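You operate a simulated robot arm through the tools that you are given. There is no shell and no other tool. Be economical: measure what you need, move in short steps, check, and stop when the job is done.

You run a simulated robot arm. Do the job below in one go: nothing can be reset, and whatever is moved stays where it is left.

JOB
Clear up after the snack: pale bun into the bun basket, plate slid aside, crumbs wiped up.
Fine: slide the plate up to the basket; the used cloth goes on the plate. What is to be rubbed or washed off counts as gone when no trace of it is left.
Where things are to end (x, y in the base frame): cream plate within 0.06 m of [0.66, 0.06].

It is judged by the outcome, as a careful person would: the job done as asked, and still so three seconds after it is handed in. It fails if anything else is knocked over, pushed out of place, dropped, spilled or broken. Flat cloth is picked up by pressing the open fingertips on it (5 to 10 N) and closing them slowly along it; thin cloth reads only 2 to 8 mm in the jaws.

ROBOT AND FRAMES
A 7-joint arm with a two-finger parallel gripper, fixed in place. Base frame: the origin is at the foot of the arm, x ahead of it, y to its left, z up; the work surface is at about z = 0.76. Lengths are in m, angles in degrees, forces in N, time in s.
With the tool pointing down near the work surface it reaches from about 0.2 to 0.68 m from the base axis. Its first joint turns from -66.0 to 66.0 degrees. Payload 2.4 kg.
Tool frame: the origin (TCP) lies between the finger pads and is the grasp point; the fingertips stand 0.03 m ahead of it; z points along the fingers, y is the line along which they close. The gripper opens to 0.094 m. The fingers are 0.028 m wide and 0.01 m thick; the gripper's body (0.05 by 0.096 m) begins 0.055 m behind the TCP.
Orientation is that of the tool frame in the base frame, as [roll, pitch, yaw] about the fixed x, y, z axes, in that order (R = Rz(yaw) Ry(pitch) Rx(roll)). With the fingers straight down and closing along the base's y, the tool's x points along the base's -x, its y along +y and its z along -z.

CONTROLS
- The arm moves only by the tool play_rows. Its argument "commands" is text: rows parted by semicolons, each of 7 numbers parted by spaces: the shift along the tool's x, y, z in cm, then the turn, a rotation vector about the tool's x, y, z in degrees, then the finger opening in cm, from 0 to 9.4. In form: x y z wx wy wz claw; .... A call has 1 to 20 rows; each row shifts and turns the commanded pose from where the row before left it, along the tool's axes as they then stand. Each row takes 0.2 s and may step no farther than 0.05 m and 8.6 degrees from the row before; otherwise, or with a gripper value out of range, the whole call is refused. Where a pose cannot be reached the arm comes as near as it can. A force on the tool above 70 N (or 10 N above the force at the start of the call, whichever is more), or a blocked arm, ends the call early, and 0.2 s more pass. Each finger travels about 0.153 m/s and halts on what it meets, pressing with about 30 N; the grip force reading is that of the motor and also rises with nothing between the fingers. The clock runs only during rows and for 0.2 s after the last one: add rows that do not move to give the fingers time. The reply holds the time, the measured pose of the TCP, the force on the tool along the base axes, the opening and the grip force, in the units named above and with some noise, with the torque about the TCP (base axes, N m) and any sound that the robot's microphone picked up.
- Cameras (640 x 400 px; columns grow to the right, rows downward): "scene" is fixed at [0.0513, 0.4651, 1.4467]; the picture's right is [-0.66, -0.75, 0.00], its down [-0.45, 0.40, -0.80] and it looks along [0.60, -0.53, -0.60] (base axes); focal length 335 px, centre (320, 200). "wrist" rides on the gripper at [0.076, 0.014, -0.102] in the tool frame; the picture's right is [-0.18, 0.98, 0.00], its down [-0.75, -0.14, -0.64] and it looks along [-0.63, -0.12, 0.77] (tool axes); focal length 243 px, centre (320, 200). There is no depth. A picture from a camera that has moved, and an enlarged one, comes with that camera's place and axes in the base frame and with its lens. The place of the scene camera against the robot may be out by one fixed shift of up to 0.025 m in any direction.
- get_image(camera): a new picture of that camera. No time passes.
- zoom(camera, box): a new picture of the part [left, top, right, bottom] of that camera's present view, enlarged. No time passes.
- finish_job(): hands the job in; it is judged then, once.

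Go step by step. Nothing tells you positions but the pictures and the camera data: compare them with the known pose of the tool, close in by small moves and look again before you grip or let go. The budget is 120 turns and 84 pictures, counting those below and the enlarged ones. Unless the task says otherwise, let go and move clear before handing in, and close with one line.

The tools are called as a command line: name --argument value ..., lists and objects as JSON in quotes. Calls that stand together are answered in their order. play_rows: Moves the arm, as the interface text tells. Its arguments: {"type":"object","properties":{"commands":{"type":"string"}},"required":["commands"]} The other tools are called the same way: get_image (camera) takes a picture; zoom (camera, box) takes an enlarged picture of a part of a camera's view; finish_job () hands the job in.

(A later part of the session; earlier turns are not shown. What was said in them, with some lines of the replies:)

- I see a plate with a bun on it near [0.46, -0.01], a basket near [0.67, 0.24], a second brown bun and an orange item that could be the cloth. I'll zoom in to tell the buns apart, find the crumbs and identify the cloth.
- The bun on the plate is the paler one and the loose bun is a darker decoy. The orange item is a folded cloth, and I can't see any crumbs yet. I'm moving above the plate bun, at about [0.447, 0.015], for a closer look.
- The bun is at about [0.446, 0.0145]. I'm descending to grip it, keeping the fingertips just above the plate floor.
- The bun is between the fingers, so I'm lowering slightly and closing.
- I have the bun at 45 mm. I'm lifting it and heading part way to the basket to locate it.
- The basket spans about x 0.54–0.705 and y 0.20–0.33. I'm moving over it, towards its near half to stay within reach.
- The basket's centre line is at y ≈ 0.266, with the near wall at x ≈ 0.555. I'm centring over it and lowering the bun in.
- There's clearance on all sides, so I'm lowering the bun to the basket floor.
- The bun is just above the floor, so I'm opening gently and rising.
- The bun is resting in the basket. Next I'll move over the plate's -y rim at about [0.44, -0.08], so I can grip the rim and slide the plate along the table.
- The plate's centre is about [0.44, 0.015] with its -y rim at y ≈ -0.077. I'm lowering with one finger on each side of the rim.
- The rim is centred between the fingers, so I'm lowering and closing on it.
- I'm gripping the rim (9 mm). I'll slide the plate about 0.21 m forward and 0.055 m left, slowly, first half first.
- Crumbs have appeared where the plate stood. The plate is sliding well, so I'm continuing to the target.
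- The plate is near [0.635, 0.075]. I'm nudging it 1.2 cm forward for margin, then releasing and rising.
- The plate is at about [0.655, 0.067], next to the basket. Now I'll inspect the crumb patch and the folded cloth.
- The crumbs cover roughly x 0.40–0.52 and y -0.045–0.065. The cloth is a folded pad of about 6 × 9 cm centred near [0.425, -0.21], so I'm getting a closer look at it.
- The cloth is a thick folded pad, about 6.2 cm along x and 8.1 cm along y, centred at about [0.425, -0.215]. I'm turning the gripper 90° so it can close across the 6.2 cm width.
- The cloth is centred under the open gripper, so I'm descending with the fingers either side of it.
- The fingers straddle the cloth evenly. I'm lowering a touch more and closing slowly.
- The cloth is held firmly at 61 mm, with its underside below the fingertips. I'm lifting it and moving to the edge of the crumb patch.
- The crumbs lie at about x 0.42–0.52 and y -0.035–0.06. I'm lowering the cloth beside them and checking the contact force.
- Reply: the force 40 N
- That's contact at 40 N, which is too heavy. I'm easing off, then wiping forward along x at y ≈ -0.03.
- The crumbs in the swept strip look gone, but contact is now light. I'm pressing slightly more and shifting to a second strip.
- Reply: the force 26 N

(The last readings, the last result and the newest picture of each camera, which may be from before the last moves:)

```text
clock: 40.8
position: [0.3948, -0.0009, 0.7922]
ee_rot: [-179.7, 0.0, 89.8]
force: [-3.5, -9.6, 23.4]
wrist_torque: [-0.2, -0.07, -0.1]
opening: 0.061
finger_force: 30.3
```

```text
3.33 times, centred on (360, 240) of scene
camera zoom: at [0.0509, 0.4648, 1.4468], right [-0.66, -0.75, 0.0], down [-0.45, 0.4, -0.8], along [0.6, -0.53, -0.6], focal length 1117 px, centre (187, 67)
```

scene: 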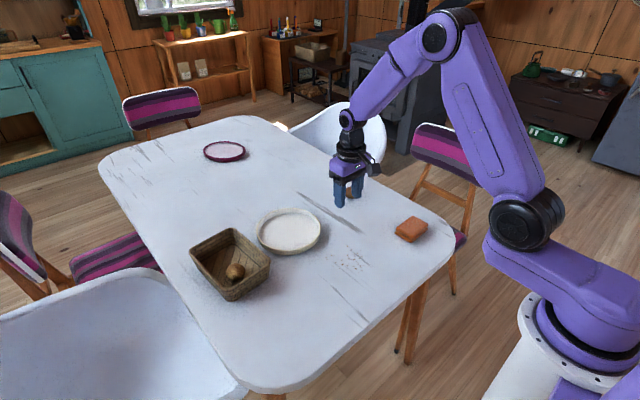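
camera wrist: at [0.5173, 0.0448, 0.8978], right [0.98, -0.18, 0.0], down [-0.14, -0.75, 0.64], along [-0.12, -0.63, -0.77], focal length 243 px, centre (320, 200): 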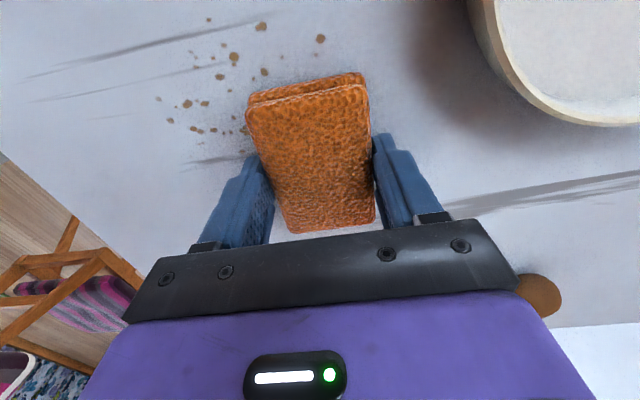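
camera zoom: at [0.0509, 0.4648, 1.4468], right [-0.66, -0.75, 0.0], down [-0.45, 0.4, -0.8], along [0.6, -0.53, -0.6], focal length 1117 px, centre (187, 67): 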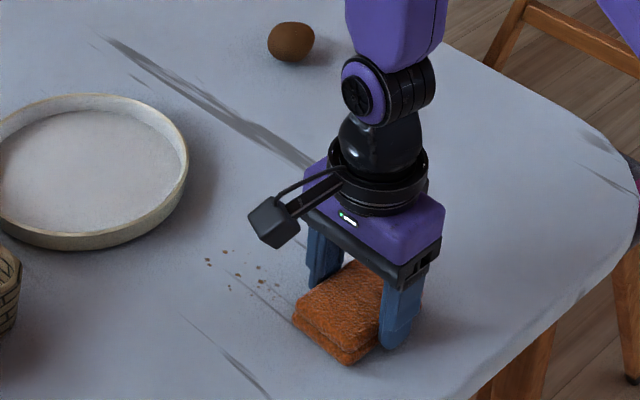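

Wiping works and the strip behind the cloth is clean. I'm continuing with sweeps at y ≈ 0.01 and y ≈ 0.045, staying clear of the plate.

play_rows --commands "1 0 -0.06 0 0 0 5;0 1.8 0 0 0 0 5;0 1.8 0 0 0 0 5;0 1.8 0 0 0 0 5;0 1.8 0 0 0 0 5;0 1.8 0 0 0 0 5;0 1.3 0 0 0 0 5;0 0 0 0 0 0 5;1.5 0 0 0 0 0 5;1.7 0 0 0 0 0 5;0 0 0 0 0 0 5"

zoom --camera "scene" --box '[280, 180, 440, 300]'

get_image --camera "wrist"

```text
clock: 43.2
position: [0.5001, 0.04, 0.7935]
ee_rot: [179.9, 0.0, 89.9]
force: [0.4, 0.0, -0.6]
wrist_torque: [-0.06, -0.03, -0.01]
opening: 0.0612
finger_force: 29.8
```

```text
3.33 times, centred on (360, 240) of scene
camera zoom: at [0.0513, 0.4651, 1.4467], right [-0.66, -0.75, 0.0], down [-0.45, 0.4, -0.8], along [0.6, -0.53, -0.6], focal length 1117 px, centre (187, 67)
```

zoom: 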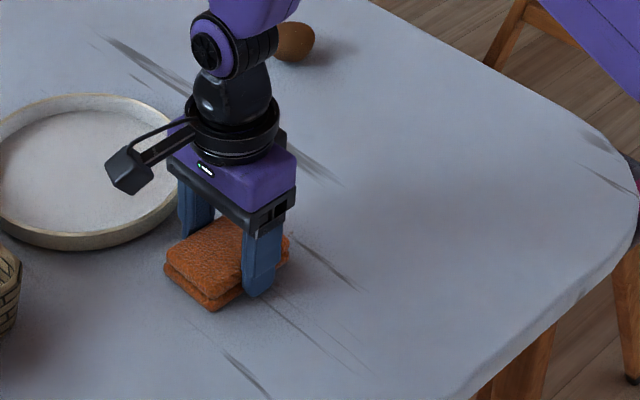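

```text
38 pictures are left
camera wrist: at [0.5155, 0.1167, 0.897], right [0.98, -0.19, 0.0], down [-0.14, -0.75, 0.64], along [-0.12, -0.63, -0.77], focal length 243 px, centre (320, 200)
```

wrist: 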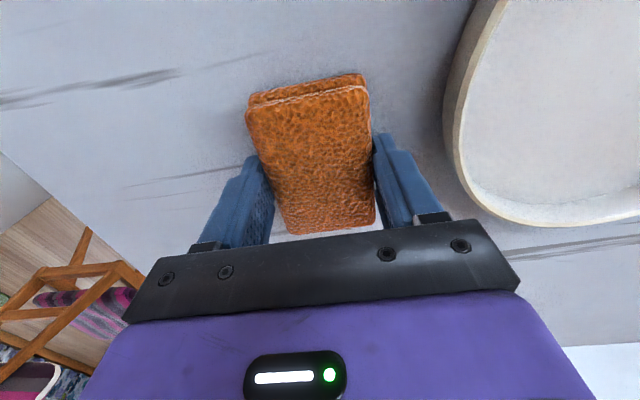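

Nearly all the crumbs are gone. I'm making a back-and-forth pass at y ≈ 0.045 with light pressure for the rest, then lifting.

play_rows --commands "0.7 0 0.09 0 0 0 5;0 -1.8 0 0 0 0 5;0 -1.8 0 0 0 0 5;0 -1.8 0 0 0 0 5;0 -1.8 0 0 0 0 5;0 -1.5 0 0 0 0 5;0 1.5 0 0 0 0 5;0 1.8 0 0 0 0 5;0 1.8 0 0 0 0 5;0 1.8 0 0 0 0 5;0 1.8 0 0 0 0 5;-2 0 0 0 0 0 5;-2 0 0 0 0 0 5;-2 0 0 0 0 0 5;0 0 0 0 0 0 5"

play_rows --commands "0 0 -2 0 0 0 5;0 0 -4 0 0 0 5;0 -3 -4 0 0 0 5;-4 -3 0 0 0 0 5;-4 -3 0 0 0 0 5;-4 0 0 0 0 0 5;0 0 0 0 0 0 5"

zoom --camera "scene" --box '[280, 200, 400, 300]'

get_image --camera "wrist"

```text
clock: 46.4
position: [0.5012, -0.0123, 0.7926]
ee_rot: [179.9, 0.1, 90.1]
force: [3.1, 5.9, 13.1]
wrist_torque: [0.14, 0.08, -0.08]
opening: 0.0607
finger_force: 30.3
```

```text
clock: 48.0
position: [0.4107, -0.1324, 0.8914]
ee_rot: [179.9, 0.0, 89.9]
force: [-0.5, 0.3, -0.7]
wrist_torque: [0.02, 0.0, -0.01]
opening: 0.061
finger_force: 29.9
```

```text
4.00 times, centred on (340, 250) of scene
camera zoom: at [0.0514, 0.465, 1.4467], right [-0.66, -0.75, 0.0], down [-0.45, 0.4, -0.8], along [0.6, -0.53, -0.6], focal length 1341 px, centre (240, 0)
```

zoom: 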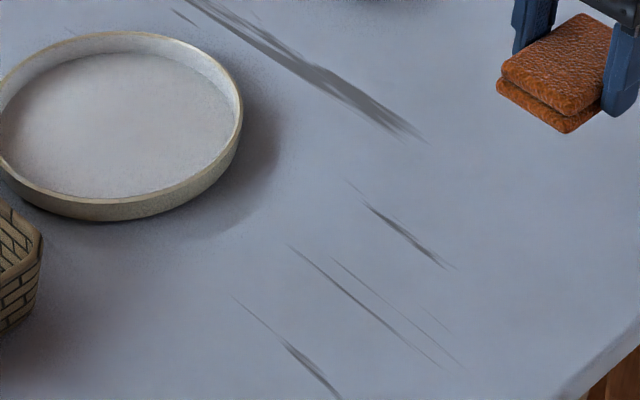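

```text
36 pictures are left
camera wrist: at [0.4271, -0.0553, 0.9944], right [0.98, -0.18, 0.0], down [-0.14, -0.75, 0.64], along [-0.12, -0.63, -0.77], focal length 243 px, centre (320, 200)
```

wrist: 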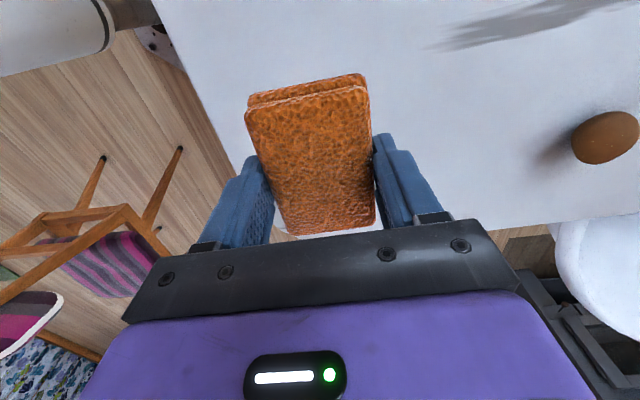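

The patch is clean, and the remaining streaks are the table's own marbling. I'm carrying the cloth over the plate at about [0.65, 0.064].

play_rows --commands "2.45 2.95 0 0 0 0 5;2.45 2.95 0 0 0 0 5;2.45 2.95 0 0 0 0 5;2.45 2.95 0 0 0 0 5;2.45 2.95 0 0 0 0 5;2.45 2.95 0 0 0 0 5;2.45 2.95 0 0 0 0 5;2.45 2.95 0 0 0 0 5;0 0 0 0 0 0 5;0 0 0 0 0 0 5"

get_image --camera "wrist"

zoom --camera "scene" --box '[220, 160, 400, 290]'

```text
clock: 50.2
position: [0.6471, 0.0638, 0.8907]
ee_rot: [-180.0, 0.1, 89.9]
force: [-0.4, -0.5, 0.0]
wrist_torque: [0.0, -0.01, 0.0]
opening: 0.0609
finger_force: 29.6
```

```text
35 pictures are left
camera wrist: at [0.662, 0.1406, 0.994], right [0.98, -0.18, 0.0], down [-0.14, -0.75, 0.64], along [-0.12, -0.63, -0.77], focal length 243 px, centre (320, 200)
```

wrist: 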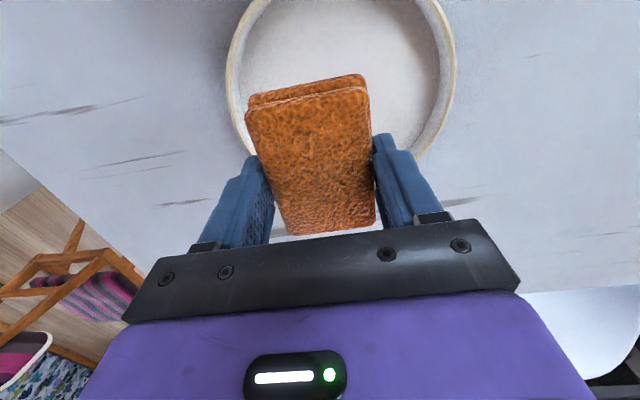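

```text
3.08 times, centred on (310, 225) of scene
camera zoom: at [0.0514, 0.4651, 1.4467], right [-0.66, -0.75, 0.0], down [-0.45, 0.4, -0.8], along [0.6, -0.53, -0.6], focal length 1031 px, centre (351, 123)
```

zoom: 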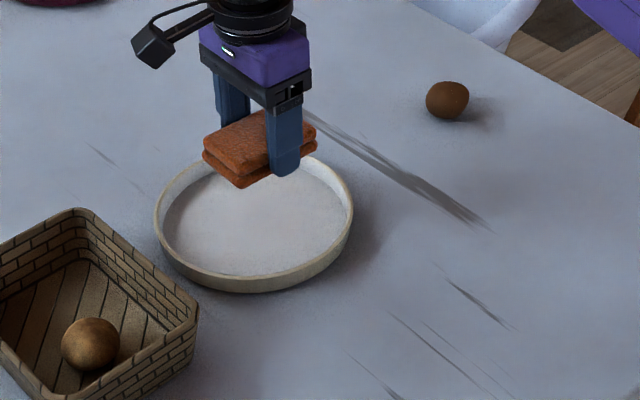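

The plate is centred at about [0.663, 0.065] and the cloth is over it. I'm shifting slightly and lowering.

play_rows --commands "0 0.7 2.5 0 0 0 5;0 0 3 0 0 0 5;0 0 2 0 0 0 5;0 0 0.6 0 0 0 5;0 0 0 0 0 0 5"

get_image --camera "wrist"

zoom --camera "scene" --box '[230, 160, 370, 270]'

```text
clock: 51.4
position: [0.6518, 0.0618, 0.8109]
ee_rot: [-180.0, 0.0, 90.1]
force: [-0.3, 0.4, -0.8]
wrist_torque: [-0.03, -0.01, 0.01]
opening: 0.0611
finger_force: 30.1
```

```text
33 pictures are left
camera wrist: at [0.668, 0.1394, 0.9135], right [0.98, -0.18, 0.0], down [-0.14, -0.75, 0.64], along [-0.12, -0.63, -0.77], focal length 243 px, centre (320, 200)
```

wrist: 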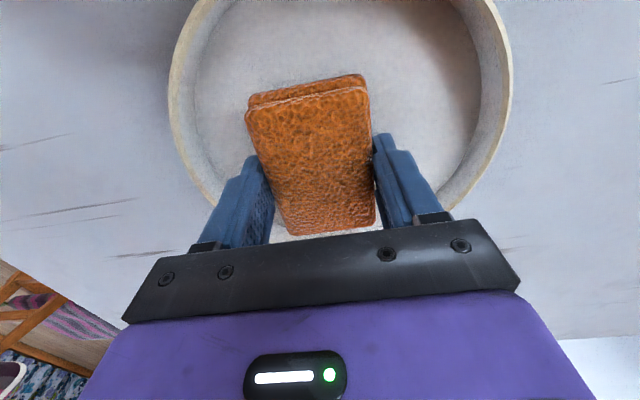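

```text
3.64 times, centred on (300, 215) of scene
camera zoom: at [0.0514, 0.4651, 1.4467], right [-0.66, -0.75, 0.0], down [-0.45, 0.4, -0.8], along [0.6, -0.53, -0.6], focal length 1219 px, centre (393, 146)
```

zoom: 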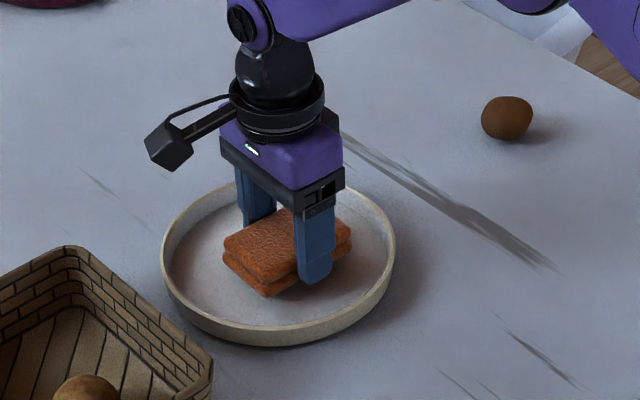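

The cloth is inside the rim, so I'm lowering gently to the plate floor.

play_rows --commands "0.3 0 0.4 0 0 0 5;0 0 0.3 0 0 0 5;0 0 0 0 0 0 5"

```text
clock: 52.2
position: [0.654, 0.0663, 0.8037]
ee_rot: [-180.0, 0.1, 90.1]
force: [0.7, 0.0, 0.0]
wrist_torque: [-0.05, -0.02, 0.0]
opening: 0.061
finger_force: 30.2
```

play_rows --commands "0 0 0.25 0 0 0 5;0 0 0.2 0 0 0 5;0 0 0 0 0 0 5"

```text
clock: 53.0
position: [0.6521, 0.0666, 0.8]
ee_rot: [-180.0, 0.0, 90.0]
force: [-0.6, -0.4, -0.3]
wrist_torque: [-0.01, -0.02, 0.0]
opening: 0.0609
finger_force: 30.3
```

play_rows --commands "0 0 0.2 0 0 0 5;0 0 0 0 0 0 5"

```text
clock: 53.6
position: [0.6531, 0.0673, 0.7993]
ee_rot: [180.0, 0.1, 90.0]
force: [-5.0, 0.5, 15.7]
wrist_torque: [-0.08, 0.36, 0.01]
opening: 0.061
finger_force: 29.7
```

The cloth is touching the plate floor. I'm releasing gently and rising.

play_rows --commands "0 0 -0.1 0 0 0 5;0 0 0 0 0 0 6.2;0 0 0 0 0 0 7;0 0 0 0 0 0 7.8;0 0 0 0 0 0 7.8;0 0 -1.5 0 0 0 7.8;0 0 -3 0 0 0 7.8;0 0 -4 0 0 0 7.8;0 0 -4.5 0 0 0 7.8;0 -4.5 -2 0 0 0 7.8;0 -4.5 -2 0 0 0 7.8;0 -4.5 -2 0 0 0 7.8;0 -4.5 -2 0 0 0 7.8;-3 -4 0 0 0 0 7.8;-3 -4 0 0 0 0 7.8;-3 -4 0 0 0 0 7.8;0 0 0 0 0 0 7.8"

get_image --camera "scene"

zoom --camera "scene" --box '[310, 210, 430, 300]'

zoom --camera "scene" --box '[170, 180, 350, 310]'

get_image --camera "wrist"

```text
clock: 57.2
position: [0.3547, -0.0227, 1.0076]
ee_rot: [179.9, -0.1, 90.0]
force: [0.2, -0.1, -0.4]
wrist_torque: [0.0, 0.02, 0.0]
opening: 0.078
finger_force: 0.0
```

```text
31 pictures are left
```

scene: 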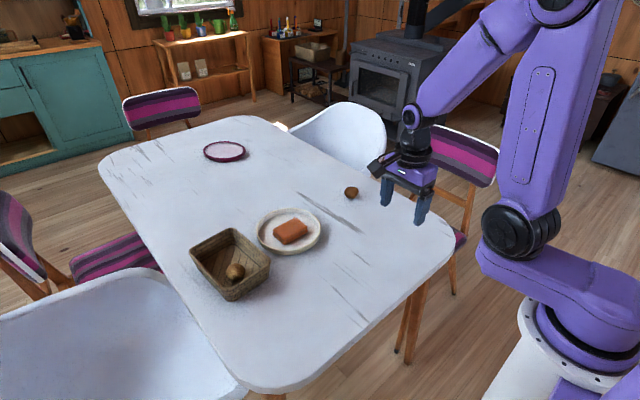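

```text
4.44 times, centred on (370, 255) of scene
camera zoom: at [0.0513, 0.465, 1.4467], right [-0.66, -0.75, 0.0], down [-0.45, 0.4, -0.8], along [0.6, -0.53, -0.6], focal length 1490 px, centre (98, -44)
```

zoom: 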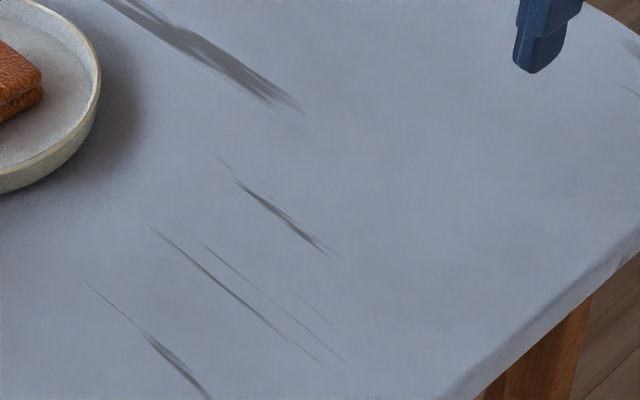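

```text
3.08 times, centred on (260, 245) of scene
camera zoom: at [0.0513, 0.465, 1.4467], right [-0.66, -0.75, 0.0], down [-0.45, 0.4, -0.8], along [0.6, -0.53, -0.6], focal length 1031 px, centre (505, 62)
```

zoom: 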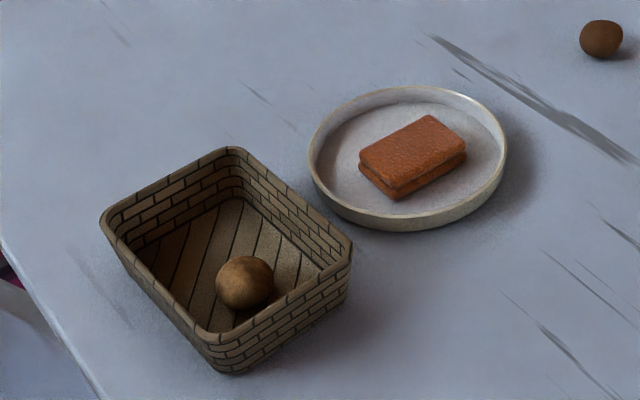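

```text
28 pictures are left
camera wrist: at [0.3696, 0.0532, 1.1106], right [0.98, -0.18, 0.0], down [-0.14, -0.75, 0.64], along [-0.12, -0.63, -0.77], focal length 243 px, centre (320, 200)
```

wrist: 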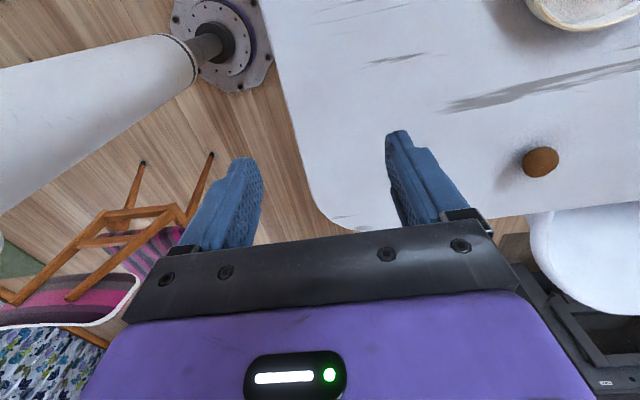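

The bun is in the basket, the plate is beside it with the cloth on top, the table shows no trace of crumbs, and the arm is clear. I'm handing in.

finish_job

```text
The job is handed in.
```

The job is done: the pale bun is in the basket, the plate sits beside it at about [0.66, 0.065] with the used cloth on it, and the crumbs are wiped up with no trace visible.
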